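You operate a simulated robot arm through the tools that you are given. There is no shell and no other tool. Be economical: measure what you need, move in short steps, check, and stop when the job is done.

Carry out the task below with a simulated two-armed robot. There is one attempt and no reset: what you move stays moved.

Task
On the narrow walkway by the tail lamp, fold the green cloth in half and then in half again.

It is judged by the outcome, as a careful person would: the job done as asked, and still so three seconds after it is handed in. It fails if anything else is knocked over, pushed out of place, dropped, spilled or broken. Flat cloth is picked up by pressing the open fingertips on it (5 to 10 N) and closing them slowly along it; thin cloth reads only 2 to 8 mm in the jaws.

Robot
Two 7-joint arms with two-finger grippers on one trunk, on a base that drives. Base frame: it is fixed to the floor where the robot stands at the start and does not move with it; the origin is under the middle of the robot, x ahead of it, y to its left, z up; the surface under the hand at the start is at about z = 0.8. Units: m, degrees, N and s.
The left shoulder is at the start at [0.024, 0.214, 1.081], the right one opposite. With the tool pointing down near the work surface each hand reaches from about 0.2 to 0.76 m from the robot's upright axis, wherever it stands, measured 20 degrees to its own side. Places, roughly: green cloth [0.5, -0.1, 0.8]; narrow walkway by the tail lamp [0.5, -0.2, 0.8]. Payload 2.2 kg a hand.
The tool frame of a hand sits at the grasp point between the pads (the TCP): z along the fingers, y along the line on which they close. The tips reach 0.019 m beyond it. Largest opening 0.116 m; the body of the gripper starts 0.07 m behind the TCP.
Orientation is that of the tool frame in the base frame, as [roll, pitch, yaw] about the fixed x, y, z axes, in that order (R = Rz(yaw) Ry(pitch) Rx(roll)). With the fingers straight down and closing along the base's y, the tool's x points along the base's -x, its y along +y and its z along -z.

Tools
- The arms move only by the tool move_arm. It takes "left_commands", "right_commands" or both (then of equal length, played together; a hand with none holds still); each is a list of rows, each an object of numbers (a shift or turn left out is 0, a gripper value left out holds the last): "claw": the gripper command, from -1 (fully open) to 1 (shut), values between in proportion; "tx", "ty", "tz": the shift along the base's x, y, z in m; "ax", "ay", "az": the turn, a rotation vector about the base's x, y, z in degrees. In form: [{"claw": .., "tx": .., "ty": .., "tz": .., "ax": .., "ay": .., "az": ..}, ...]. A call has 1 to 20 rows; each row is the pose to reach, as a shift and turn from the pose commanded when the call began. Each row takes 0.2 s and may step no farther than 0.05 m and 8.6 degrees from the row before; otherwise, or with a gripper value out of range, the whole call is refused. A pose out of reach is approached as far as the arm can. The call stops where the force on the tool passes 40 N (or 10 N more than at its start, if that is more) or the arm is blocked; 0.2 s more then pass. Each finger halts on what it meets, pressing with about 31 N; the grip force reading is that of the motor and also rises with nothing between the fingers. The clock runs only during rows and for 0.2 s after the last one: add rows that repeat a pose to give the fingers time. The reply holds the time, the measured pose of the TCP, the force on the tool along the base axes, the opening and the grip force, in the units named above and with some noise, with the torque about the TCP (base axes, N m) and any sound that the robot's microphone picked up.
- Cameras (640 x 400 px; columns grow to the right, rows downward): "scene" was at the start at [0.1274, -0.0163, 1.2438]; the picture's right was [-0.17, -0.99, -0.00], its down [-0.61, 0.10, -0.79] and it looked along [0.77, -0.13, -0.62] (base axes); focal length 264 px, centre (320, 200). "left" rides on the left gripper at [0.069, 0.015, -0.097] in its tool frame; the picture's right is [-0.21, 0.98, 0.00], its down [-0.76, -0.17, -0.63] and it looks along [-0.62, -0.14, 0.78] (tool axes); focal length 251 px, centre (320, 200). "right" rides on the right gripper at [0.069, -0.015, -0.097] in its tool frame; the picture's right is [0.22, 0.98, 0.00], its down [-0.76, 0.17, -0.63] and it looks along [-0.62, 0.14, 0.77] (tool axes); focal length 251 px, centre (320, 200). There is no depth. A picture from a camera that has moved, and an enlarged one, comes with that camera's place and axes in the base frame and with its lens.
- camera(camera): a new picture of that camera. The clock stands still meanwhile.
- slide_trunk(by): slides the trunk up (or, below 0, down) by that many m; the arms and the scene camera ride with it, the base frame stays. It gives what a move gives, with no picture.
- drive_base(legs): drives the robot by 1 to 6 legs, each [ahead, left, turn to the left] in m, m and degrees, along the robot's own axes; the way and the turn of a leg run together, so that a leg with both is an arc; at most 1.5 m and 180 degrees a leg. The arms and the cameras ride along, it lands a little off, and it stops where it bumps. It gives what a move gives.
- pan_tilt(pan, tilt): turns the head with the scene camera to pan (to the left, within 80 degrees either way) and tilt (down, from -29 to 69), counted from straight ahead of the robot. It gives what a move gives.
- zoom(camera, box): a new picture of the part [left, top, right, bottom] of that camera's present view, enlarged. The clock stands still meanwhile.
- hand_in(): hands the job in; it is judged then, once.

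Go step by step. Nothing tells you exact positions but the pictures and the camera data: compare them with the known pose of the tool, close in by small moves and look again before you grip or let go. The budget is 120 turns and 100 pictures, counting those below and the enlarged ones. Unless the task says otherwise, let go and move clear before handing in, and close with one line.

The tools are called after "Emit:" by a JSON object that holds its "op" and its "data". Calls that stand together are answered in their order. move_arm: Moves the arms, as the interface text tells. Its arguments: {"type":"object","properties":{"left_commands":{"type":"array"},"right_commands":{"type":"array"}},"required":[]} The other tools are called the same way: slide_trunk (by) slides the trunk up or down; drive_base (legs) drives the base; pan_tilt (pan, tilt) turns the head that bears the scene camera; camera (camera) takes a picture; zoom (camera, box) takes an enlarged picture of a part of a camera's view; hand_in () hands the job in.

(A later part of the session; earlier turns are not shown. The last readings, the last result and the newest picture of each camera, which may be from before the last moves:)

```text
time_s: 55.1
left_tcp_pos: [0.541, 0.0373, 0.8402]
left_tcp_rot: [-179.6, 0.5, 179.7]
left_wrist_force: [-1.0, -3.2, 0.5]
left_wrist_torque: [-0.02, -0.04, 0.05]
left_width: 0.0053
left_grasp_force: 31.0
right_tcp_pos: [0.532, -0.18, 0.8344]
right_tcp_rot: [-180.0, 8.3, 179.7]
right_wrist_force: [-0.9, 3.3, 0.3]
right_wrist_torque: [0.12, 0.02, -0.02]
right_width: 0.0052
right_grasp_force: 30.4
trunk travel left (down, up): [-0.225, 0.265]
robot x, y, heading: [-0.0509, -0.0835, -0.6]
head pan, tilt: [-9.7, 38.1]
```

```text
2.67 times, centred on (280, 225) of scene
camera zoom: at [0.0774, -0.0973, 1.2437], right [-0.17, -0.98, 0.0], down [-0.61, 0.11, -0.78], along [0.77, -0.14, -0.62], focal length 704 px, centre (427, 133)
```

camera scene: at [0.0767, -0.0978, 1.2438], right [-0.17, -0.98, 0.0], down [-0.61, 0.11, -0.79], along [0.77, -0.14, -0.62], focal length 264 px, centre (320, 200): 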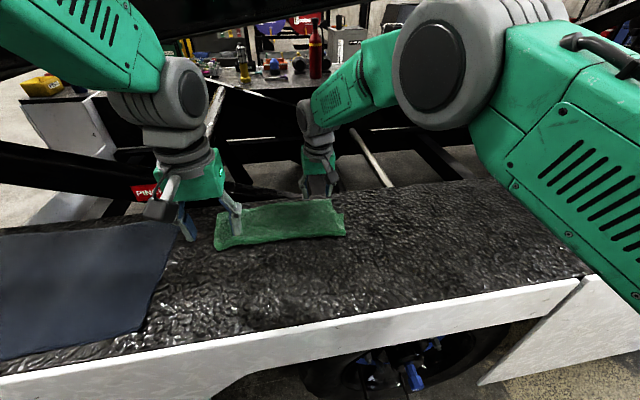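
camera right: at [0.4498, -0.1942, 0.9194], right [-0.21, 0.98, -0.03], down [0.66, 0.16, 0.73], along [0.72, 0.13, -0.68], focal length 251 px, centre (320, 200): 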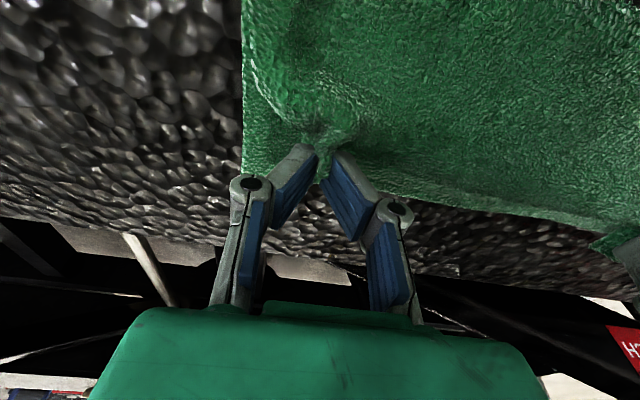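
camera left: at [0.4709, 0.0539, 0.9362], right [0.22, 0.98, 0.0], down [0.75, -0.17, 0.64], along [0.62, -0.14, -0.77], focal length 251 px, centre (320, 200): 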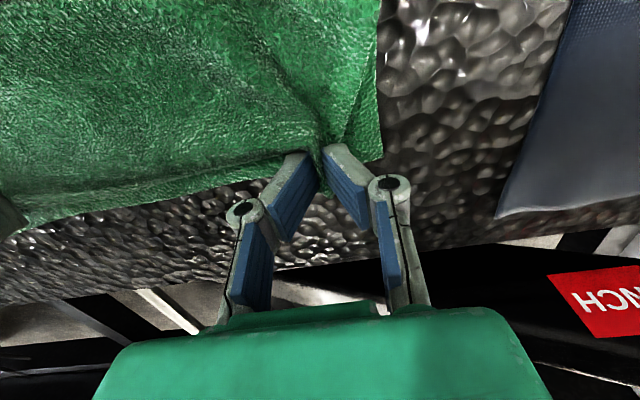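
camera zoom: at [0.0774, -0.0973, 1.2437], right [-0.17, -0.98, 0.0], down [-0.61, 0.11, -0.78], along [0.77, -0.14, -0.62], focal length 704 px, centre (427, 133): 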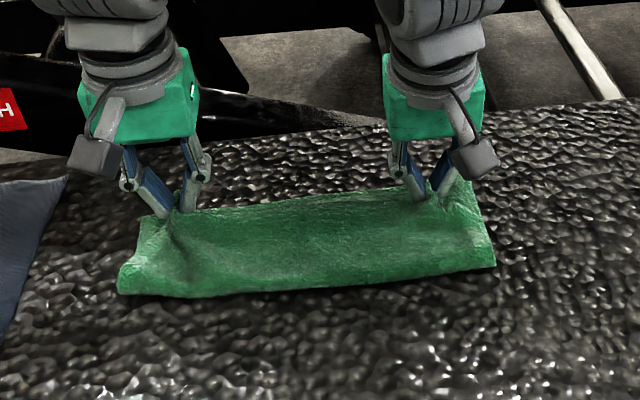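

That is a clean fold with aligned edges. I'll lower, open and lift clear.

Emit:
{"op": "move_arm", "data": {"left_commands": [{"tz": -0.008}, {"tz": -0.014}, {"tz": -0.014, "claw": 0.85}, {"tz": -0.014, "claw": 0.7}, {"tz": -0.014, "claw": 0.6}, {"tz": -0.014, "claw": 0.5}, {"tz": -0.014, "claw": 0.5}, {"tz": 0.01}, {"tz": 0.05}, {"tz": 0.09}, {"tx": -0.04, "tz": 0.11}, {"tx": -0.08, "tz": 0.13}, {"tx": -0.12, "tz": 0.14}, {"tx": -0.12, "tz": 0.14}], "right_commands": [{"tz": -0.005}, {"tz": -0.01}, {"tz": -0.01, "claw": 0.85}, {"tz": -0.01, "claw": 0.7}, {"tz": -0.01, "claw": 0.6}, {"tz": -0.01, "claw": 0.5}, {"tz": -0.01, "claw": 0.5}, {"tz": 0.01}, {"tz": 0.05}, {"tz": 0.09}, {"tx": -0.04, "tz": 0.11}, {"tx": -0.08, "tz": 0.13}, {"tx": -0.12, "tz": 0.14}, {"tx": -0.12, "tz": 0.14}]}}

Emit:
{"op": "camera", "data": {"camera": "left"}}

Emit:
{"op": "zoom", "data": {"camera": "scene", "box": [160, 150, 400, 300]}}

```text
time_s: 58.1
left_tcp_pos: [0.4191, 0.0364, 0.9813]
left_tcp_rot: [-179.6, 0.3, 179.7]
left_wrist_force: [0.3, -0.1, -0.2]
left_wrist_torque: [-0.02, 0.05, -0.02]
left_width: 0.0291
left_grasp_force: 0.2
right_tcp_pos: [0.4152, -0.1816, 0.9719]
right_tcp_rot: [180.0, 7.9, 179.7]
right_wrist_force: [0.7, -0.3, -0.1]
right_wrist_torque: [-0.03, 0.04, 0.0]
right_width: 0.029
right_grasp_force: 0.1
trunk travel left (down, up): [-0.225, 0.265]
robot x, y, heading: [-0.0511, -0.0833, -0.2]
head pan, tilt: [-9.7, 38.1]
```

```text
38 pictures are left
camera left: at [0.35, 0.0528, 1.0761], right [0.22, 0.98, -0.01], down [0.75, -0.17, 0.64], along [0.62, -0.14, -0.77], focal length 251 px, centre (320, 200)
```

left: 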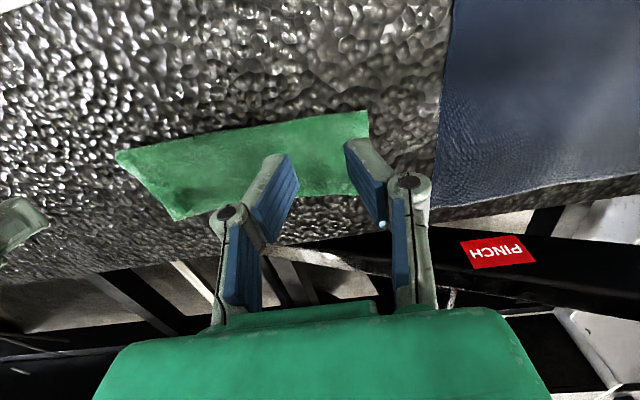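

```text
2.67 times, centred on (280, 225) of scene
camera zoom: at [0.0779, -0.0974, 1.2434], right [-0.17, -0.98, 0.0], down [-0.61, 0.11, -0.78], along [0.77, -0.14, -0.62], focal length 704 px, centre (427, 133)
```

zoom: 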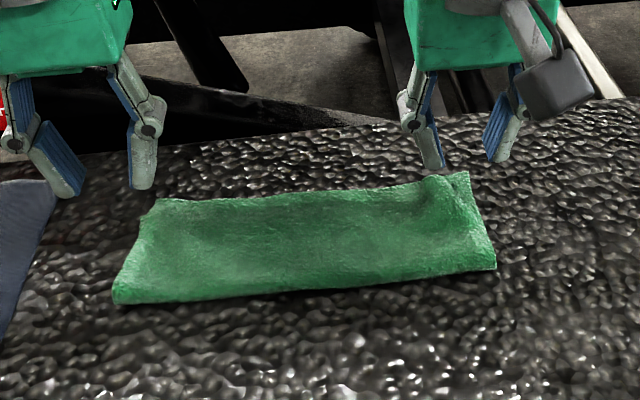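

The first fold is neat: the strip spans x 0.45–0.57 and y -0.22 to 0.07. For the second fold I'll take the left edge over to the right with the left hand. First I'll shift the base right about 0.17 m so the left arm can cover the whole travel, and move the right arm aside.

Emit:
{"op": "drive_base", "data": {"legs": [[0, -0.17, 0]]}}

Emit:
{"op": "move_arm", "data": {"left_commands": [{"ty": 0.03, "tz": 0.01, "az": 8}, {"ty": 0.06, "tz": 0.02, "az": 16}, {"ty": 0.09, "tz": 0.02, "az": 24}, {"ty": 0.12, "tz": 0.02, "az": 32}, {"ty": 0.15, "tz": 0.02, "az": 40}, {"ty": 0.18, "tz": 0.02, "az": 48}, {"ty": 0.19, "tz": 0.02, "az": 56}, {"ty": 0.19, "tz": 0.02, "az": 64}, {"ty": 0.19, "tz": 0.02, "az": 72}, {"ty": 0.19, "tz": 0.02, "az": 80}, {"ty": 0.19, "tz": 0.02, "az": 87}, {"ty": 0.19, "tz": 0.02, "az": 87}], "right_commands": [{"ty": -0.02, "tz": 0.01}, {"ty": -0.04, "tz": 0.02}, {"ty": -0.06, "tz": 0.03}, {"ty": -0.08, "tz": 0.04}, {"tx": -0.02, "ty": -0.1, "tz": 0.05}, {"tx": -0.04, "ty": -0.1, "tz": 0.05}, {"tx": -0.06, "ty": -0.1, "tz": 0.05}, {"tx": -0.06, "ty": -0.1, "tz": 0.05}, {"tx": -0.06, "ty": -0.1, "tz": 0.05}, {"tx": -0.06, "ty": -0.1, "tz": 0.05}, {"tx": -0.06, "ty": -0.1, "tz": 0.05}, {"tx": -0.06, "ty": -0.1, "tz": 0.05}]}}

Emit:
{"op": "camera", "data": {"camera": "scene"}}

Emit:
{"op": "camera", "data": {"camera": "left"}}

```text
time_s: 59.6
left_tcp_pos: [0.4166, -0.1258, 0.9814]
left_tcp_rot: [-179.2, 0.4, 179.9]
left_wrist_force: [0.3, 0.3, -0.1]
left_wrist_torque: [-0.02, -0.02, 0.01]
left_width: 0.0291
left_grasp_force: 0.0
right_tcp_pos: [0.4136, -0.3445, 0.9744]
right_tcp_rot: [-179.5, 8.1, 179.9]
right_wrist_force: [0.8, 0.1, -0.4]
right_wrist_torque: [-0.03, 0.0, 0.01]
right_width: 0.0292
right_grasp_force: 0.0
trunk travel left (down, up): [-0.225, 0.265]
robot x, y, heading: [-0.0527, -0.2503, -0.2]
head pan, tilt: [-9.7, 38.1]
```

```text
time_s: 62.2
left_tcp_pos: [0.414, 0.044, 1.0065]
left_tcp_rot: [179.9, 1.0, -93.2]
left_wrist_force: [-0.1, -0.7, 0.1]
left_wrist_torque: [0.05, 0.0, 0.0]
left_width: 0.029
left_grasp_force: 0.1
right_tcp_pos: [0.3488, -0.4659, 1.023]
right_tcp_rot: [179.3, 8.3, 179.7]
right_wrist_force: [-1.2, -0.1, 0.0]
right_wrist_torque: [0.05, 0.0, 0.01]
right_width: 0.0289
right_grasp_force: 0.0
trunk travel left (down, up): [-0.225, 0.265]
robot x, y, heading: [-0.0542, -0.254, -0.2]
head pan, tilt: [-9.7, 38.1]
```

```text
36 pictures are left
camera scene: at [0.0743, -0.2661, 1.2439], right [-0.17, -0.98, 0.0], down [-0.61, 0.11, -0.79], along [0.77, -0.14, -0.62], focal length 264 px, centre (320, 200)
```

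scene: 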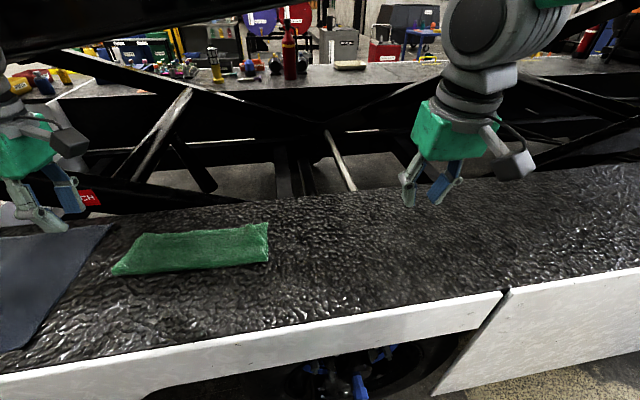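

```text
35 pictures are left
camera left: at [0.3949, -0.0261, 1.1014], right [-0.96, 0.27, 0.01], down [0.21, 0.73, 0.65], along [0.17, 0.62, -0.76], focal length 251 px, centre (320, 200)
```

left: 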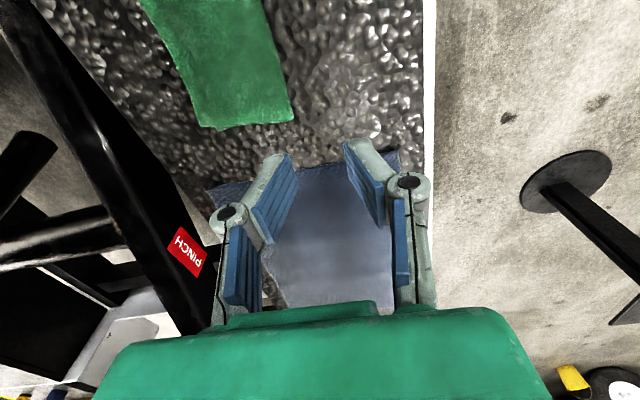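

The left edge runs from (0.457, 0.081) to (0.564, 0.065), with its middle at (0.51, 0.073). I'll align the jaws with it and hover over the middle.

Emit:
{"op": "move_arm", "data": {"left_commands": [{"claw": 0.4, "tx": 0.03, "ty": 0.008, "az": -2}, {"tx": 0.06, "ty": 0.016, "tz": -0.02, "az": -5}, {"tx": 0.09, "ty": 0.024, "tz": -0.05, "az": -5}, {"tx": 0.096, "ty": 0.026, "tz": -0.09, "az": -5}, {"tx": 0.096, "ty": 0.026, "tz": -0.13, "az": -5}, {"tx": 0.096, "ty": 0.026, "tz": -0.158, "az": -5}, {"tx": 0.096, "ty": 0.026, "tz": -0.158, "az": -5}]}}

Emit:
{"op": "camera", "data": {"camera": "left"}}

```text
time_s: 63.8
left_tcp_pos: [0.509, 0.0806, 0.8456]
left_tcp_rot: [179.9, 0.5, -98.0]
left_wrist_force: [1.3, -0.2, 0.3]
left_wrist_torque: [-0.02, -0.03, -0.03]
left_width: 0.0346
left_grasp_force: 0.0
right_tcp_pos: [0.3491, -0.4527, 1.0254]
right_tcp_rot: [179.8, 8.2, 179.9]
right_wrist_force: [-0.5, 0.2, 0.2]
right_wrist_torque: [-0.04, 0.01, 0.04]
right_width: 0.0288
right_grasp_force: 0.1
trunk travel left (down, up): [-0.225, 0.265]
robot x, y, heading: [-0.0537, -0.2499, -0.4]
head pan, tilt: [-9.7, 38.1]
```

```text
34 pictures are left
camera left: at [0.4843, 0.0144, 0.9418], right [-0.94, 0.35, 0.0], down [0.27, 0.72, 0.64], along [0.22, 0.6, -0.77], focal length 251 px, centre (320, 200)
```

left: 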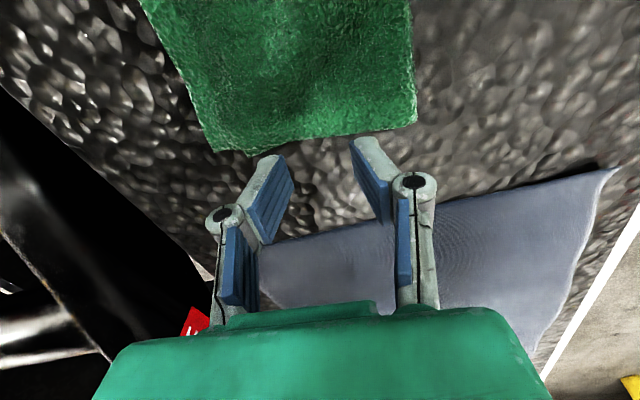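

The edge middle is at y ≈ 0.074 and the tip at 0.081. I'll shift 1 cm inward and press.

Emit:
{"op": "move_arm", "data": {"left_commands": [{"tx": 0.002, "ty": -0.01, "tz": 0}, {"tx": 0.002, "ty": -0.01, "tz": -0.01}, {"tx": 0.002, "ty": -0.01, "tz": -0.018}, {"tx": 0.002, "ty": -0.01, "tz": -0.021}, {"tx": 0.002, "ty": -0.01, "tz": -0.022}, {"tx": 0.002, "ty": -0.01, "tz": -0.022}]}}

Emit:
{"op": "camera", "data": {"camera": "left"}}

```text
time_s: 65.2
left_tcp_pos: [0.5107, 0.076, 0.8216]
left_tcp_rot: [-179.9, 0.0, -98.1]
left_wrist_force: [-1.4, -5.2, 8.4]
left_wrist_torque: [-0.16, 0.21, 0.16]
left_width: 0.0351
left_grasp_force: 0.3
right_tcp_pos: [0.3488, -0.445, 1.0253]
right_tcp_rot: [-179.8, 8.5, 179.8]
right_wrist_force: [0.1, 0.4, 0.0]
right_wrist_torque: [-0.05, 0.03, -0.01]
right_width: 0.0291
right_grasp_force: 0.0
trunk travel left (down, up): [-0.225, 0.265]
robot x, y, heading: [-0.0519, -0.2482, -0.3]
head pan, tilt: [-9.7, 38.1]
```

```text
33 pictures are left
camera left: at [0.4871, 0.01, 0.9182], right [-0.94, 0.35, 0.0], down [0.27, 0.73, 0.63], along [0.22, 0.59, -0.77], focal length 251 px, centre (320, 200)
```

left: 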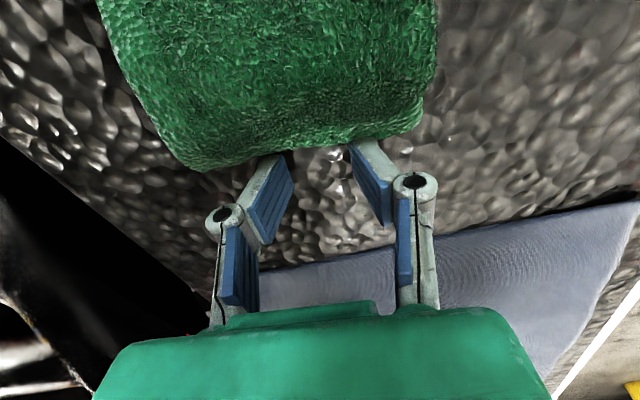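

The tips came down right at the edge. I'll lift, move 1.2 cm further onto the cloth and press again.

Emit:
{"op": "move_arm", "data": {"left_commands": [{"tz": 0.018}, {"ty": -0.009, "tz": 0.018}, {"ty": -0.017, "tz": 0.018}, {"ty": -0.017, "tz": 0.018}]}}

Emit:
{"op": "camera", "data": {"camera": "left"}}

```text
time_s: 66.2
left_tcp_pos: [0.5114, 0.0593, 0.8373]
left_tcp_rot: [-180.0, 0.2, -98.1]
left_wrist_force: [0.5, 0.4, -0.2]
left_wrist_torque: [-0.03, -0.03, 0.02]
left_width: 0.0349
left_grasp_force: 0.1
right_tcp_pos: [0.3491, -0.4452, 1.0268]
right_tcp_rot: [-179.7, 8.3, 179.9]
right_wrist_force: [-0.5, 1.1, -1.1]
right_wrist_torque: [-0.07, 0.03, -0.01]
right_width: 0.0289
right_grasp_force: 0.0
trunk travel left (down, up): [-0.225, 0.265]
robot x, y, heading: [-0.0566, -0.2473, -0.4]
head pan, tilt: [-9.7, 38.1]
```

```text
32 pictures are left
camera left: at [0.4868, -0.0053, 0.9343], right [-0.94, 0.35, 0.0], down [0.27, 0.72, 0.63], along [0.22, 0.59, -0.77], focal length 251 px, centre (320, 200)
```

left: 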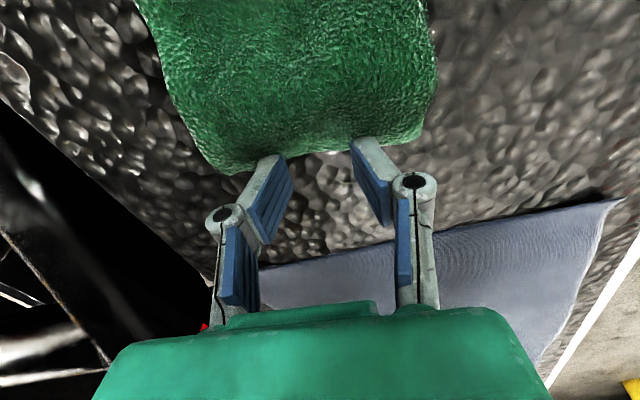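

Emit:
{"op": "move_arm", "data": {"left_commands": [{"ty": -0.008}, {"ty": -0.013}, {"ty": -0.013, "tz": -0.006}, {"ty": -0.013, "tz": -0.011}, {"ty": -0.013, "tz": -0.014}, {"ty": -0.013, "tz": -0.014}]}}

Emit:
{"op": "camera", "data": {"camera": "left"}}

```text
time_s: 67.6
left_tcp_pos: [0.5127, 0.0346, 0.8287]
left_tcp_rot: [179.9, 0.8, -98.2]
left_wrist_force: [0.4, 0.0, -0.4]
left_wrist_torque: [0.01, -0.05, 0.02]
left_width: 0.0347
left_grasp_force: 0.0
right_tcp_pos: [0.3489, -0.4615, 1.0226]
right_tcp_rot: [179.5, 8.3, 179.9]
right_wrist_force: [0.3, 0.0, 1.1]
right_wrist_torque: [-0.02, 0.0, 0.0]
right_width: 0.0293
right_grasp_force: 0.1
trunk travel left (down, up): [-0.225, 0.265]
robot x, y, heading: [-0.0524, -0.2493, -0.2]
head pan, tilt: [-9.7, 38.1]
```

```text
31 pictures are left
camera left: at [0.4876, -0.0328, 0.9234], right [-0.94, 0.35, 0.0], down [0.27, 0.72, 0.64], along [0.22, 0.6, -0.77], focal length 251 px, centre (320, 200)
```

left: 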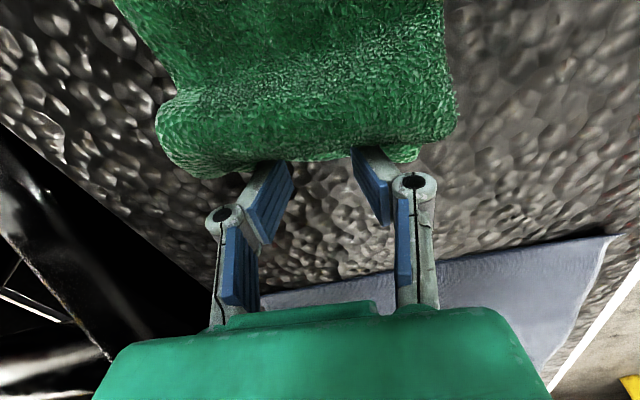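

The hand swayed and pushed the left end into a wave. I'll lift up and look before continuing.

Emit:
{"op": "move_arm", "data": {"left_commands": [{"ty": 0.01, "tz": 0.02}, {"ty": 0.01, "tz": 0.06}, {"ty": 0.01, "tz": 0.1}, {"ty": 0.01, "tz": 0.1}, {"ty": 0.01, "tz": 0.1}, {"ty": 0.01, "tz": 0.1}]}}

Emit:
{"op": "camera", "data": {"camera": "left"}}

Emit:
{"op": "zoom", "data": {"camera": "scene", "box": [60, 180, 300, 330]}}

```text
time_s: 69.0
left_tcp_pos: [0.5126, 0.0435, 0.9297]
left_tcp_rot: [179.9, 0.7, -98.1]
left_wrist_force: [0.6, 0.3, -1.1]
left_wrist_torque: [0.03, -0.02, -0.03]
left_width: 0.0351
left_grasp_force: 0.1
right_tcp_pos: [0.3507, -0.4591, 1.0241]
right_tcp_rot: [179.6, 8.3, 179.8]
right_wrist_force: [0.1, -0.1, 0.0]
right_wrist_torque: [-0.02, -0.01, -0.01]
right_width: 0.0291
right_grasp_force: 0.1
trunk travel left (down, up): [-0.225, 0.265]
robot x, y, heading: [-0.0547, -0.2502, -0.5]
head pan, tilt: [-9.7, 38.1]
```

```text
30 pictures are left
camera left: at [0.487, -0.0221, 1.0249], right [-0.94, 0.35, 0.0], down [0.27, 0.72, 0.64], along [0.22, 0.6, -0.77], focal length 251 px, centre (320, 200)
```

left: 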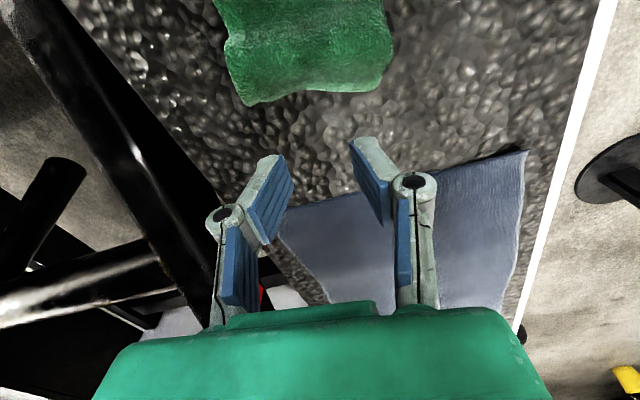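

```text
2.67 times, centred on (180, 255) of scene
camera zoom: at [0.0751, -0.2659, 1.2438], right [-0.17, -0.98, 0.0], down [-0.61, 0.11, -0.79], along [0.77, -0.14, -0.62], focal length 704 px, centre (693, 53)
```

zoom: 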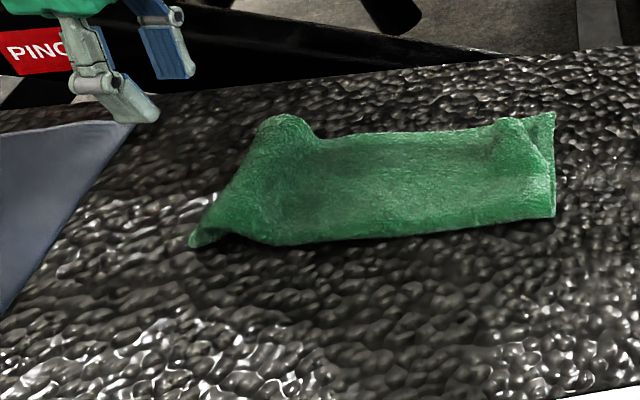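

A ridge has formed across the left end, with the edge now at y ≈ 0.039. The arm has settled, so I'll place the tips just inside the edge, press, and pinch there.

Emit:
{"op": "move_arm", "data": {"left_commands": [{"ty": -0.005, "tz": -0.03}, {"ty": -0.0115, "tz": -0.06}, {"ty": -0.0115, "tz": -0.085}, {"ty": -0.0115, "tz": -0.095}, {"ty": -0.0115, "tz": -0.101}, {"ty": -0.0115, "tz": -0.105}, {"ty": -0.0115, "tz": -0.105}]}}

Emit:
{"op": "camera", "data": {"camera": "left"}}

```text
time_s: 70.6
left_tcp_pos: [0.5128, 0.0337, 0.8237]
left_tcp_rot: [-179.9, 0.7, -98.2]
left_wrist_force: [-1.2, -1.5, 7.2]
left_wrist_torque: [-0.1, 0.09, 0.06]
left_width: 0.0351
left_grasp_force: 0.4
right_tcp_pos: [0.3499, -0.4579, 1.0244]
right_tcp_rot: [179.6, 8.3, 179.8]
right_wrist_force: [-0.7, -0.3, -0.2]
right_wrist_torque: [0.01, -0.03, 0.02]
right_width: 0.029
right_grasp_force: 0.1
trunk travel left (down, up): [-0.225, 0.265]
robot x, y, heading: [-0.0544, -0.2504, -0.4]
head pan, tilt: [-9.7, 38.1]
```

```text
28 pictures are left
camera left: at [0.487, -0.0316, 0.9193], right [-0.94, 0.35, 0.0], down [0.27, 0.72, 0.64], along [0.22, 0.6, -0.77], focal length 251 px, centre (320, 200)
```

left: 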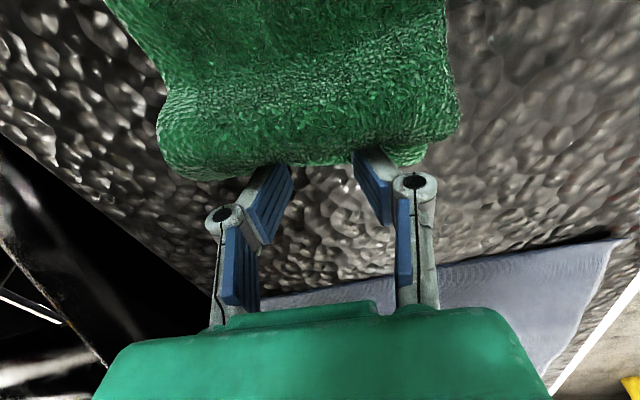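

The tips are still at the very edge. I'll raise 3 cm, go 1.8 cm further in, and press again.

Emit:
{"op": "move_arm", "data": {"left_commands": [{"tz": 0.02}, {"ty": 0.002, "tz": 0.04}, {"ty": -0.01, "tz": 0.04}, {"ty": -0.017, "tz": 0.03}, {"ty": -0.017, "tz": 0.015}, {"ty": -0.017, "tz": 0.006}, {"ty": -0.017, "tz": 0.002}, {"ty": -0.017, "tz": 0.002}]}}

Emit:
{"op": "camera", "data": {"camera": "left"}}

```text
time_s: 72.4
left_tcp_pos: [0.5126, 0.0184, 0.8269]
left_tcp_rot: [-180.0, 0.6, -98.2]
left_wrist_force: [-0.8, 0.8, 8.0]
left_wrist_torque: [-0.04, 0.06, -0.02]
left_width: 0.0307
left_grasp_force: 5.7
right_tcp_pos: [0.3483, -0.458, 1.0239]
right_tcp_rot: [179.5, 8.3, 179.8]
right_wrist_force: [0.6, 0.2, 0.1]
right_wrist_torque: [0.03, 0.02, 0.0]
right_width: 0.029
right_grasp_force: 0.0
trunk travel left (down, up): [-0.225, 0.265]
robot x, y, heading: [-0.0509, -0.2555, -0.3]
head pan, tilt: [-9.7, 38.1]
```

```text
27 pictures are left
camera left: at [0.4867, -0.0481, 0.9213], right [-0.94, 0.35, 0.0], down [0.27, 0.72, 0.64], along [0.22, 0.6, -0.77], focal length 251 px, centre (320, 200)
```

left: 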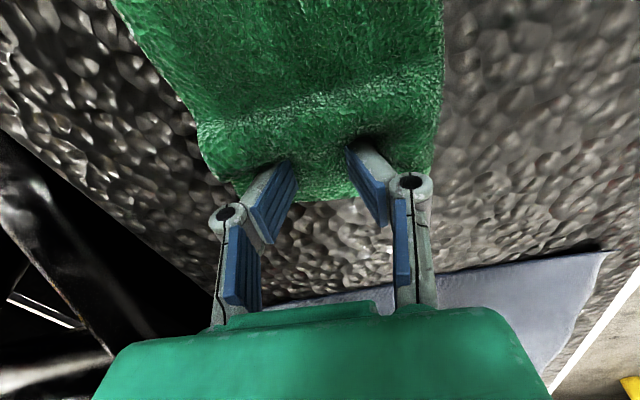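

Now both tips are on the cloth about 1.5 cm inside the edge at 8 N. I'll close slowly.

Emit:
{"op": "move_arm", "data": {"left_commands": [{"tz": -0.002, "claw": 0.46}, {"tz": -0.002, "claw": 0.52}, {"tz": -0.002, "claw": 0.58}, {"tz": -0.002, "claw": 0.64}, {"tz": -0.002, "claw": 0.7}, {"tz": -0.002, "claw": 0.76}, {"tz": -0.002, "claw": 0.84}, {"tz": -0.002, "claw": 0.92}, {"tz": -0.002, "claw": 1}, {"tz": -0.002, "claw": 1}, {"tz": 0.01, "claw": 1}, {"tz": 0.03, "claw": 1}, {"tz": 0.03, "claw": 1}]}}

Emit:
{"op": "camera", "data": {"camera": "left"}}

Emit:
{"op": "zoom", "data": {"camera": "scene", "box": [60, 180, 300, 330]}}

```text
time_s: 75.2
left_tcp_pos: [0.5126, 0.0169, 0.8544]
left_tcp_rot: [179.8, 0.6, -98.1]
left_wrist_force: [0.5, -0.2, 0.4]
left_wrist_torque: [-0.03, 0.01, -0.01]
left_width: 0.0075
left_grasp_force: 31.4
right_tcp_pos: [0.3509, -0.4584, 1.0239]
right_tcp_rot: [179.7, 8.2, 179.8]
right_wrist_force: [0.1, 0.5, -0.2]
right_wrist_torque: [-0.04, 0.01, -0.04]
right_width: 0.0291
right_grasp_force: 0.0
trunk travel left (down, up): [-0.225, 0.265]
robot x, y, heading: [-0.0517, -0.2506, -0.2]
head pan, tilt: [-9.7, 38.1]
```

```text
26 pictures are left
camera left: at [0.4877, -0.049, 0.9499], right [-0.94, 0.35, 0.01], down [0.27, 0.72, 0.64], along [0.22, 0.6, -0.77], focal length 251 px, centre (320, 200)
```

left: 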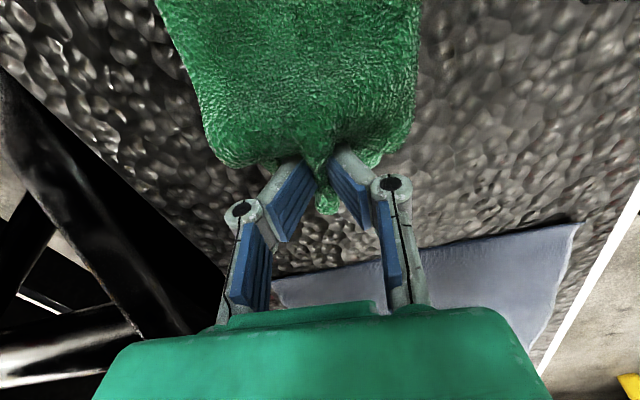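

```text
2.67 times, centred on (180, 255) of scene
camera zoom: at [0.076, -0.2664, 1.2436], right [-0.17, -0.98, 0.0], down [-0.61, 0.11, -0.78], along [0.77, -0.14, -0.62], focal length 704 px, centre (693, 53)
```

zoom: 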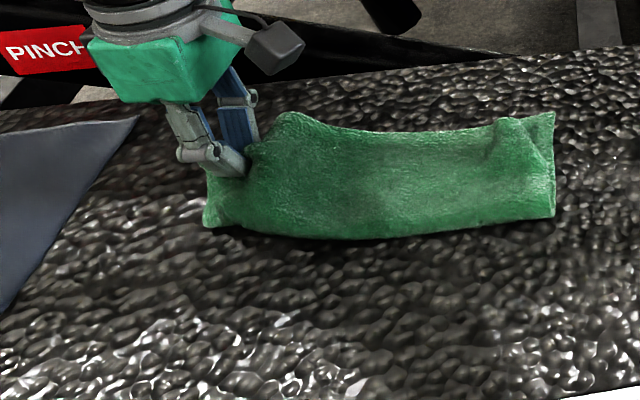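

The 7.5 mm width means both layers are held. I'll carry the edge over in an arc towards the right end, turning it slightly to match, stop just above, and check.

Emit:
{"op": "move_arm", "data": {"left_commands": [{"ty": -0.02, "tz": 0.03, "tx": -0.001, "az": 1}, {"ty": -0.05, "tz": 0.055, "tx": -0.003, "az": 2, "ax": 2}, {"ty": -0.085, "tz": 0.07, "tx": -0.005, "az": 3, "ax": 4}, {"ty": -0.115, "tz": 0.07, "tx": -0.007, "az": 4, "ax": 6}, {"ty": -0.145, "tz": 0.06, "tx": -0.009, "az": 5, "ax": 8}, {"ty": -0.17, "tz": 0.045, "tx": -0.01, "az": 6, "ax": 10}, {"ty": -0.19, "tz": 0.025, "tx": -0.011, "az": 7, "ax": 12}, {"ty": -0.205, "tz": 0.005, "tx": -0.012, "az": 7, "ax": 12}, {"ty": -0.211, "tz": -0.008, "tx": -0.012, "az": 7, "ax": 12}, {"ty": -0.211, "tz": -0.008, "tx": -0.012, "az": 7, "ax": 12}]}}

Emit:
{"op": "camera", "data": {"camera": "left"}}

Emit:
{"op": "zoom", "data": {"camera": "scene", "box": [120, 170, 360, 320]}}

```text
time_s: 77.4
left_tcp_pos: [0.5049, -0.1853, 0.8514]
left_tcp_rot: [179.0, 11.6, -89.9]
left_wrist_force: [0.1, 0.0, 1.3]
left_wrist_torque: [0.03, 0.01, -0.04]
left_width: 0.0073
left_grasp_force: 31.2
right_tcp_pos: [0.349, -0.4593, 1.0241]
right_tcp_rot: [179.6, 8.3, 179.8]
right_wrist_force: [0.5, -1.1, -0.6]
right_wrist_torque: [0.0, -0.04, -0.01]
right_width: 0.029
right_grasp_force: 0.1
trunk travel left (down, up): [-0.225, 0.265]
robot x, y, heading: [-0.0543, -0.2497, -0.4]
head pan, tilt: [-9.7, 38.1]
```

```text
24 pictures are left
camera left: at [0.491, -0.2712, 0.9319], right [-0.98, 0.21, 0.06], down [0.18, 0.61, 0.77], along [0.12, 0.76, -0.64], focal length 251 px, centre (320, 200)
```

left: 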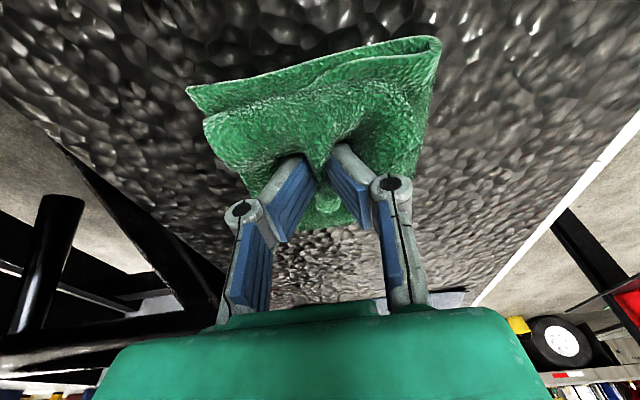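

```text
2.67 times, centred on (240, 245) of scene
camera zoom: at [0.0748, -0.2675, 1.2438], right [-0.17, -0.98, 0.0], down [-0.61, 0.11, -0.79], along [0.77, -0.14, -0.62], focal length 704 px, centre (533, 80)
```

zoom: 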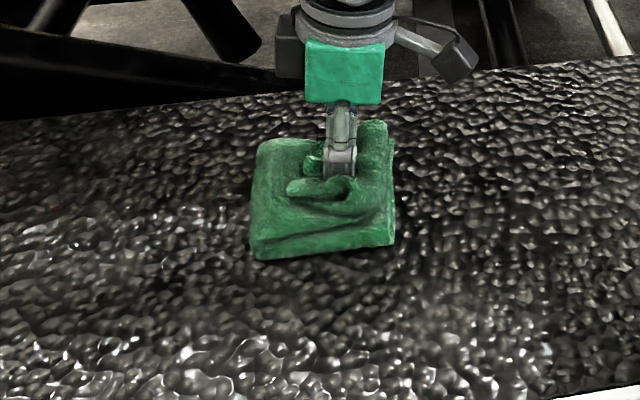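

The left end is over the right half, with some slack near the grip. I'll lower slightly, release, lift away and inspect.

Emit:
{"op": "move_arm", "data": {"left_commands": [{"tz": -0.008, "ty": -0.004}, {"tz": -0.015, "ty": -0.008}, {"tz": -0.015, "ty": -0.008, "claw": 0.85}, {"tz": -0.015, "ty": -0.008, "claw": 0.7}, {"tz": -0.015, "ty": -0.008, "claw": 0.6}, {"tz": -0.015, "ty": -0.008, "claw": 0.5}, {"tz": -0.015, "ty": -0.008, "claw": 0.5}, {"tz": 0.01, "ty": -0.01}, {"tz": 0.05, "ty": -0.01}, {"tz": 0.09, "ty": -0.01}, {"tz": 0.12, "ty": -0.01}, {"tz": 0.12, "ty": -0.01}]}}

Emit:
{"op": "camera", "data": {"camera": "left"}}

Emit:
{"op": "zoom", "data": {"camera": "scene", "box": [160, 190, 320, 290]}}

```text
time_s: 80.2
left_tcp_pos: [0.4857, -0.1857, 0.9027]
left_tcp_rot: [171.0, 11.3, -90.5]
left_wrist_force: [-0.4, 0.0, -0.6]
left_wrist_torque: [-0.03, 0.0, 0.0]
left_width: 0.0289
left_grasp_force: 0.0
right_tcp_pos: [0.3468, -0.4582, 1.0253]
right_tcp_rot: [179.5, 8.3, 179.8]
right_wrist_force: [-0.5, 0.2, -0.3]
right_wrist_torque: [-0.02, 0.01, 0.01]
right_width: 0.0289
right_grasp_force: 0.0
trunk travel left (down, up): [-0.225, 0.265]
robot x, y, heading: [-0.0498, -0.2545, -0.5]
head pan, tilt: [-9.7, 38.1]
stopped in row 12 (left hand): the arm was blocked; the commanded pose is now the measured one
```

```text
22 pictures are left
camera left: at [0.4855, -0.2711, 0.9839], right [-0.96, 0.19, 0.19], down [0.27, 0.62, 0.73], along [0.02, 0.76, -0.65], focal length 251 px, centre (320, 200)
```

left: 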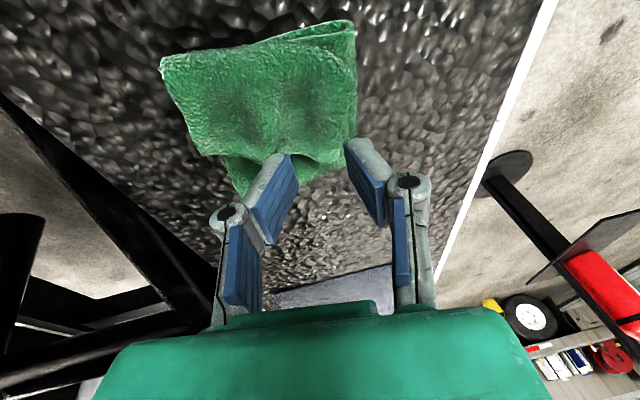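

```text
4.00 times, centred on (240, 240) of scene
camera zoom: at [0.0749, -0.2672, 1.2438], right [-0.17, -0.98, 0.0], down [-0.61, 0.11, -0.79], along [0.77, -0.14, -0.62], focal length 1056 px, centre (640, 40)
```

zoom: 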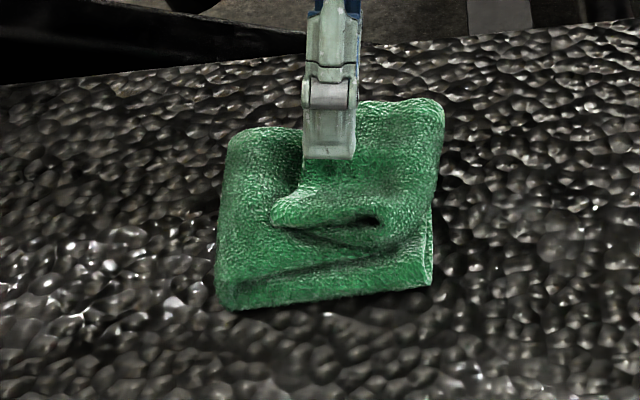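

The flap's last 5 cm or so is curled back again, as in the first fold, and the crease is at y ≈ -0.115. I'll straighten the left tool, shift the base right for room, and open the fingers to sweep that lip outward.

Emit:
{"op": "move_arm", "data": {"left_commands": [{"ax": -3, "ay": -2, "tz": 0.01, "claw": 0.2}, {"ax": -6, "ay": -5, "tz": 0.02, "claw": 0}, {"ax": -9, "ay": -7, "tz": 0.03, "claw": -0.2}, {"ax": -12, "ay": -9, "tz": 0.04, "claw": -0.3}, {"ax": -12, "ay": -9, "tz": 0.05, "claw": -0.3}]}}

Emit:
{"op": "drive_base", "data": {"legs": [[0, -0.12, 0]]}}

Emit:
{"op": "move_arm", "data": {"left_commands": [{"ty": 0.03}, {"ty": 0.06}, {"ty": 0.09}, {"ty": 0.12}, {"ty": 0.12}, {"ty": 0.12}]}}

Emit:
{"op": "camera", "data": {"camera": "left"}}

```text
time_s: 81.4
left_tcp_pos: [0.4854, -0.1914, 0.9554]
left_tcp_rot: [-179.4, -0.5, -90.2]
left_wrist_force: [0.1, -0.2, -1.0]
left_wrist_torque: [0.01, -0.02, 0.03]
left_width: 0.0754
left_grasp_force: 0.1
right_tcp_pos: [0.3482, -0.4584, 1.0252]
right_tcp_rot: [179.6, 8.3, 179.9]
right_wrist_force: [-0.4, -0.3, 0.1]
right_wrist_torque: [0.02, -0.04, -0.03]
right_width: 0.0291
right_grasp_force: 0.0
trunk travel left (down, up): [-0.225, 0.265]
robot x, y, heading: [-0.0511, -0.2496, -0.5]
head pan, tilt: [-9.7, 38.1]
```

```text
time_s: 82.6
left_tcp_pos: [0.4888, -0.2665, 0.9523]
left_tcp_rot: [-179.8, -2.5, -89.8]
left_wrist_force: [0.5, 1.7, -0.4]
left_wrist_torque: [-0.15, 0.01, 0.03]
left_width: 0.0754
left_grasp_force: 0.1
right_tcp_pos: [0.3492, -0.532, 1.0307]
right_tcp_rot: [-178.2, 8.5, -179.8]
right_wrist_force: [0.3, 1.8, -0.3]
right_wrist_torque: [-0.18, 0.02, -0.04]
right_width: 0.0288
right_grasp_force: 0.0
trunk travel left (down, up): [-0.225, 0.265]
robot x, y, heading: [-0.0523, -0.3605, -0.5]
head pan, tilt: [-9.7, 38.1]
```

```text
time_s: 84.0
left_tcp_pos: [0.484, -0.1784, 0.957]
left_tcp_rot: [-179.4, -0.5, -89.8]
left_wrist_force: [-0.4, -0.2, -0.2]
left_wrist_torque: [0.0, -0.03, -0.01]
left_width: 0.0756
left_grasp_force: 0.1
right_tcp_pos: [0.3451, -0.5676, 1.0257]
right_tcp_rot: [179.6, 8.6, -179.9]
right_wrist_force: [-0.1, 0.3, 0.1]
right_wrist_torque: [0.0, -0.01, -0.01]
right_width: 0.029
right_grasp_force: 0.1
trunk travel left (down, up): [-0.225, 0.265]
robot x, y, heading: [-0.0521, -0.3604, -0.1]
head pan, tilt: [-9.7, 38.1]
```

```text
20 pictures are left
camera left: at [0.4674, -0.2464, 1.0531], right [-0.98, 0.21, -0.01], down [0.16, 0.76, 0.63], along [0.14, 0.61, -0.78], focal length 251 px, centre (320, 200)
```

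left: 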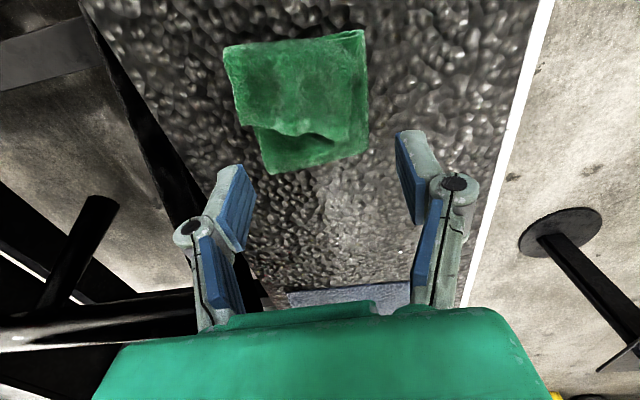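

The lip edge runs from (0.565, -0.168) to (0.468, -0.131), and the crease is at y ≈ -0.105. I'll turn the jaws parallel to the lip, come down between crease and lip, and sweep it outward.

Emit:
{"op": "move_arm", "data": {"left_commands": [{"tx": 0.01, "ty": 0.02, "az": -7}, {"tx": 0.02, "ty": 0.04, "tz": -0.01, "az": -14}, {"tx": 0.025, "ty": 0.062, "tz": -0.03, "az": -20}, {"tx": 0.025, "ty": 0.062, "tz": -0.065, "az": -20}, {"tx": 0.025, "ty": 0.062, "tz": -0.1, "az": -20}, {"tx": 0.025, "ty": 0.062, "tz": -0.118, "az": -20}, {"tx": 0.025, "ty": 0.062, "tz": -0.124, "az": -20}, {"tx": 0.025, "ty": 0.062, "tz": -0.124, "az": -20}]}}

Emit:
{"op": "camera", "data": {"camera": "left"}}

```text
time_s: 85.8
left_tcp_pos: [0.5089, -0.0953, 0.828]
left_tcp_rot: [-179.2, -1.5, -109.6]
left_wrist_force: [0.1, 1.0, 0.2]
left_wrist_torque: [-0.13, -0.02, 0.03]
left_width: 0.0755
left_grasp_force: 0.4
right_tcp_pos: [0.3455, -0.5446, 1.0294]
right_tcp_rot: [-179.1, 8.5, -179.8]
right_wrist_force: [0.7, 1.3, 0.5]
right_wrist_torque: [-0.06, 0.04, -0.02]
right_width: 0.0287
right_grasp_force: 0.2
trunk travel left (down, up): [-0.225, 0.265]
robot x, y, heading: [-0.0559, -0.3576, -0.2]
head pan, tilt: [-9.7, 38.1]
```

```text
19 pictures are left
camera left: at [0.4702, -0.1512, 0.926], right [-0.85, 0.53, -0.02], down [0.41, 0.68, 0.61], along [0.34, 0.51, -0.79], focal length 251 px, centre (320, 200)
```

left: 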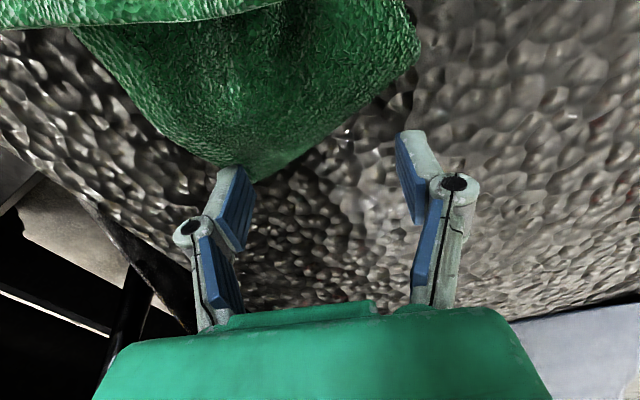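

The robot is still swaying sideways after the drive, which put me 2 cm off. I'll lift and let it settle.

Emit:
{"op": "move_arm", "data": {"left_commands": [{"tz": 0.03}, {"tz": 0.03}, {"tz": 0.03}, {"tz": 0.03}, {"tz": 0.03}, {"tz": 0.03}, {"tz": 0.03}, {"tz": 0.03}, {"tz": 0.03}, {"tz": 0.03}, {"tz": 0.03}, {"tz": 0.03}]}}

Emit:
{"op": "camera", "data": {"camera": "left"}}

```text
time_s: 88.4
left_tcp_pos: [0.5085, -0.093, 0.8576]
left_tcp_rot: [-179.2, -1.6, -109.6]
left_wrist_force: [-0.6, 0.4, -0.3]
left_wrist_torque: [-0.02, -0.02, 0.03]
left_width: 0.0754
left_grasp_force: 0.2
right_tcp_pos: [0.3446, -0.5414, 1.0293]
right_tcp_rot: [-179.0, 8.7, -179.8]
right_wrist_force: [0.0, -0.4, -0.6]
right_wrist_torque: [-0.05, 0.0, 0.0]
right_width: 0.0293
right_grasp_force: 0.0
trunk travel left (down, up): [-0.225, 0.265]
robot x, y, heading: [-0.0527, -0.3545, -0.2]
head pan, tilt: [-9.7, 38.1]
```

```text
18 pictures are left
camera left: at [0.4706, -0.1498, 0.9559], right [-0.85, 0.53, -0.02], down [0.41, 0.68, 0.61], along [0.34, 0.51, -0.79], focal length 251 px, centre (320, 200)
```

left: 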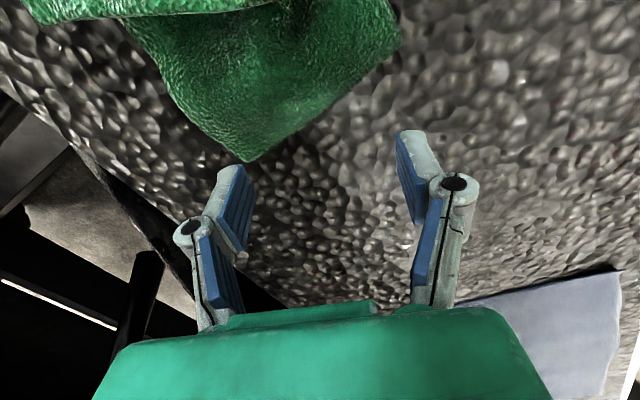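

It is stable now at y = -0.093 and the cloth has not moved. I'll go in over the crease, lower to just above the layers and sweep outward.

Emit:
{"op": "move_arm", "data": {"left_commands": [{"ty": -0.015}, {"ty": -0.03}, {"ty": -0.03, "tz": -0.015}, {"ty": -0.032, "tz": -0.025}, {"ty": -0.042, "tz": -0.026}, {"ty": -0.052, "tz": -0.026}, {"ty": -0.062, "tz": -0.026}, {"ty": -0.072, "tz": -0.026}, {"ty": -0.082, "tz": -0.026}, {"ty": -0.092, "tz": -0.026}, {"ty": -0.1, "tz": -0.026}, {"ty": -0.105, "tz": -0.02}, {"ty": -0.105, "tz": 0.02}, {"ty": -0.09, "tz": 0.06}, {"ty": -0.06, "tz": 0.1}, {"ty": -0.03, "tz": 0.12}, {"ty": -0.03, "tz": 0.12}]}}

Emit:
{"op": "camera", "data": {"camera": "left"}}

Emit:
{"op": "camera", "data": {"camera": "scene"}}

```text
time_s: 92.0
left_tcp_pos: [0.5075, -0.1483, 0.9814]
left_tcp_rot: [-179.4, -0.3, -109.9]
left_wrist_force: [0.4, -0.4, 0.4]
left_wrist_torque: [0.01, 0.0, -0.01]
left_width: 0.0753
left_grasp_force: 0.1
right_tcp_pos: [0.3457, -0.5707, 1.0254]
right_tcp_rot: [179.5, 8.6, 179.8]
right_wrist_force: [-0.2, 0.0, 0.2]
right_wrist_torque: [0.01, -0.03, -0.02]
right_width: 0.0291
right_grasp_force: 0.2
trunk travel left (down, up): [-0.225, 0.265]
robot x, y, heading: [-0.0527, -0.3589, -0.4]
head pan, tilt: [-9.7, 38.1]
```

```text
17 pictures are left
camera left: at [0.4703, -0.2062, 1.0779], right [-0.85, 0.53, -0.01], down [0.41, 0.66, 0.63], along [0.34, 0.53, -0.78], focal length 251 px, centre (320, 200)
```

left: 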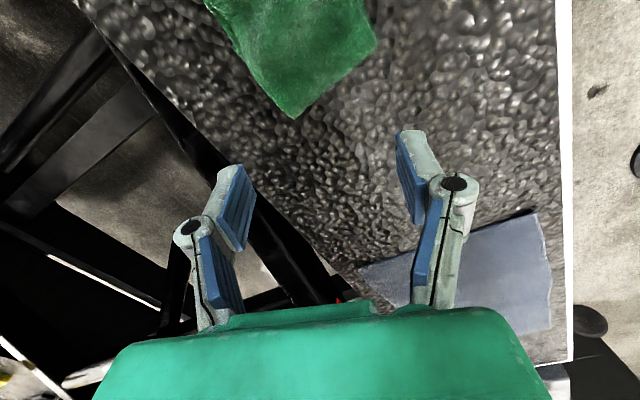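

```text
16 pictures are left
camera scene: at [0.0751, -0.3715, 1.2438], right [-0.17, -0.98, 0.0], down [-0.61, 0.1, -0.79], along [0.77, -0.14, -0.62], focal length 264 px, centre (320, 200)
```

scene: 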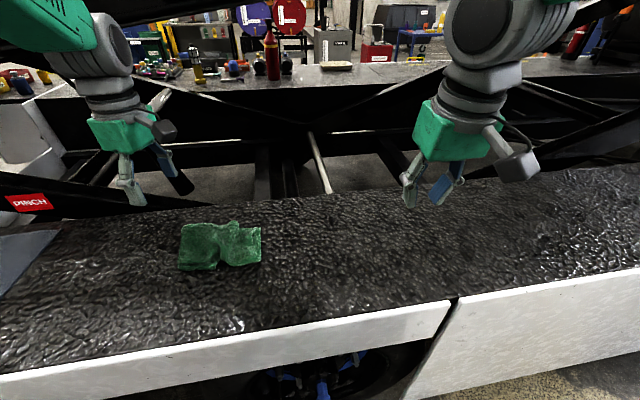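

It flipped outward, so I'll look closely at the result.

Emit:
{"op": "zoom", "data": {"camera": "scene", "box": [160, 205, 288, 285]}}

```text
5.00 times, centred on (224, 245) of scene
camera zoom: at [0.0751, -0.3715, 1.2438], right [-0.17, -0.98, 0.0], down [-0.61, 0.1, -0.79], along [0.77, -0.14, -0.62], focal length 1320 px, centre (800, -25)
```

zoom: 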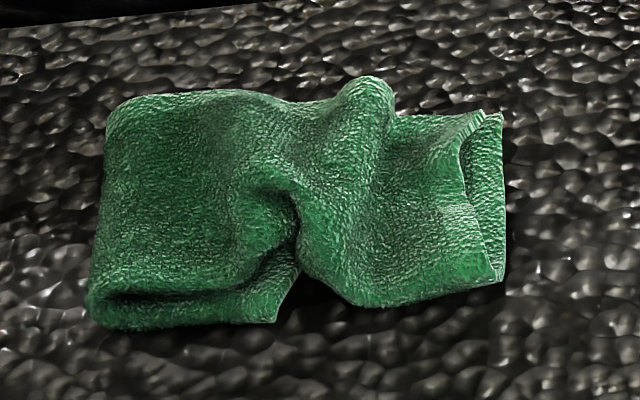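

The flap is open. The bottom ends at y = -0.225, the flap end is at y ≈ -0.305, and the crease is at -0.15. As in the first fold, I'll re-grip the overhanging end, which has its edge outward, unroll it to the left, and relay it. Hovering over it now.

Emit:
{"op": "move_arm", "data": {"left_commands": [{"ty": -0.03, "az": 5, "claw": 0.1}, {"ty": -0.06, "az": 10, "claw": 0.4}, {"ty": -0.09, "tx": -0.005, "az": 15}, {"ty": -0.12, "tx": -0.01, "tz": -0.02, "az": 20}, {"ty": -0.15, "tx": -0.01, "tz": -0.04, "az": 22}, {"ty": -0.15, "tx": -0.01, "tz": -0.08, "az": 22}, {"ty": -0.15, "tx": -0.01, "tz": -0.115, "az": 22}, {"ty": -0.15, "tx": -0.01, "tz": -0.13, "az": 22}, {"ty": -0.15, "tx": -0.01, "tz": -0.13, "az": 22}, {"ty": -0.15, "tx": -0.01, "tz": -0.13, "az": 22}]}}

Emit:
{"op": "camera", "data": {"camera": "left"}}

```text
time_s: 94.2
left_tcp_pos: [0.5044, -0.2813, 0.8558]
left_tcp_rot: [-179.7, -2.0, -86.3]
left_wrist_force: [-0.6, 0.3, 0.2]
left_wrist_torque: [-0.01, -0.03, 0.0]
left_width: 0.035
left_grasp_force: 0.1
right_tcp_pos: [0.3445, -0.564, 1.0257]
right_tcp_rot: [-179.9, 8.5, -179.9]
right_wrist_force: [-0.1, -0.7, -1.0]
right_wrist_torque: [-0.01, 0.02, 0.04]
right_width: 0.0289
right_grasp_force: 0.1
trunk travel left (down, up): [-0.225, 0.265]
robot x, y, heading: [-0.054, -0.3595, -0.2]
head pan, tilt: [-9.7, 38.1]
```

```text
14 pictures are left
camera left: at [0.4931, -0.347, 0.9545], right [-0.99, 0.15, -0.01], down [0.11, 0.79, 0.61], along [0.1, 0.6, -0.8], focal length 251 px, centre (320, 200)
```

left: 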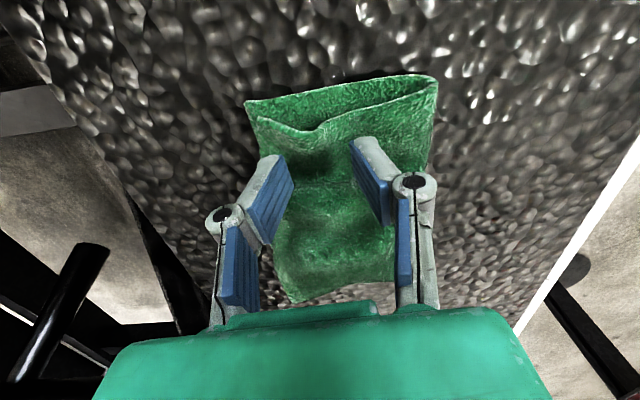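

The flap's two layers end at y = -0.292 and -0.308, with the middle at x ≈ 0.49. I'll centre there and press down.

Emit:
{"op": "move_arm", "data": {"left_commands": [{"tx": -0.012, "ty": -0.007}, {"tx": -0.012, "ty": -0.007, "tz": -0.015}, {"tx": -0.012, "ty": -0.007, "tz": -0.025}, {"tx": -0.012, "ty": -0.007, "tz": -0.03}, {"tx": -0.012, "ty": -0.007, "tz": -0.032}, {"tx": -0.012, "ty": -0.007, "tz": -0.032}]}}

Emit:
{"op": "camera", "data": {"camera": "left"}}

```text
time_s: 95.6
left_tcp_pos: [0.4923, -0.2955, 0.8264]
left_tcp_rot: [-179.5, -1.5, -86.2]
left_wrist_force: [0.6, 3.2, 4.2]
left_wrist_torque: [0.1, 0.01, -0.01]
left_width: 0.0345
left_grasp_force: 0.0
right_tcp_pos: [0.3448, -0.5701, 1.026]
right_tcp_rot: [179.6, 8.6, 179.9]
right_wrist_force: [0.1, 0.9, 0.0]
right_wrist_torque: [0.04, 0.01, 0.02]
right_width: 0.0291
right_grasp_force: 0.2
trunk travel left (down, up): [-0.225, 0.265]
robot x, y, heading: [-0.0523, -0.3588, -0.3]
head pan, tilt: [-9.7, 38.1]
```

```text
13 pictures are left
camera left: at [0.4813, -0.3629, 0.9243], right [-0.99, 0.15, -0.02], down [0.11, 0.78, 0.61], along [0.1, 0.6, -0.79], focal length 251 px, centre (320, 200)
```

left: 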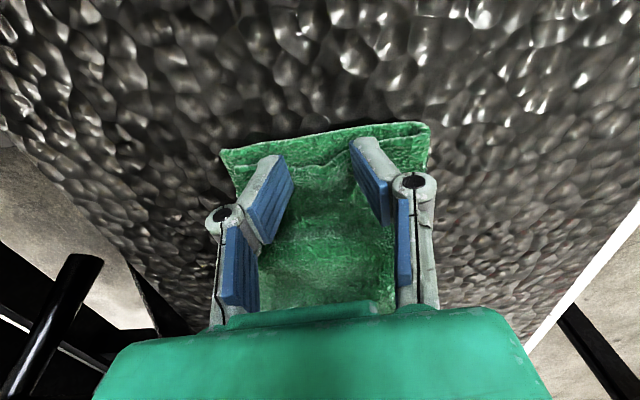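

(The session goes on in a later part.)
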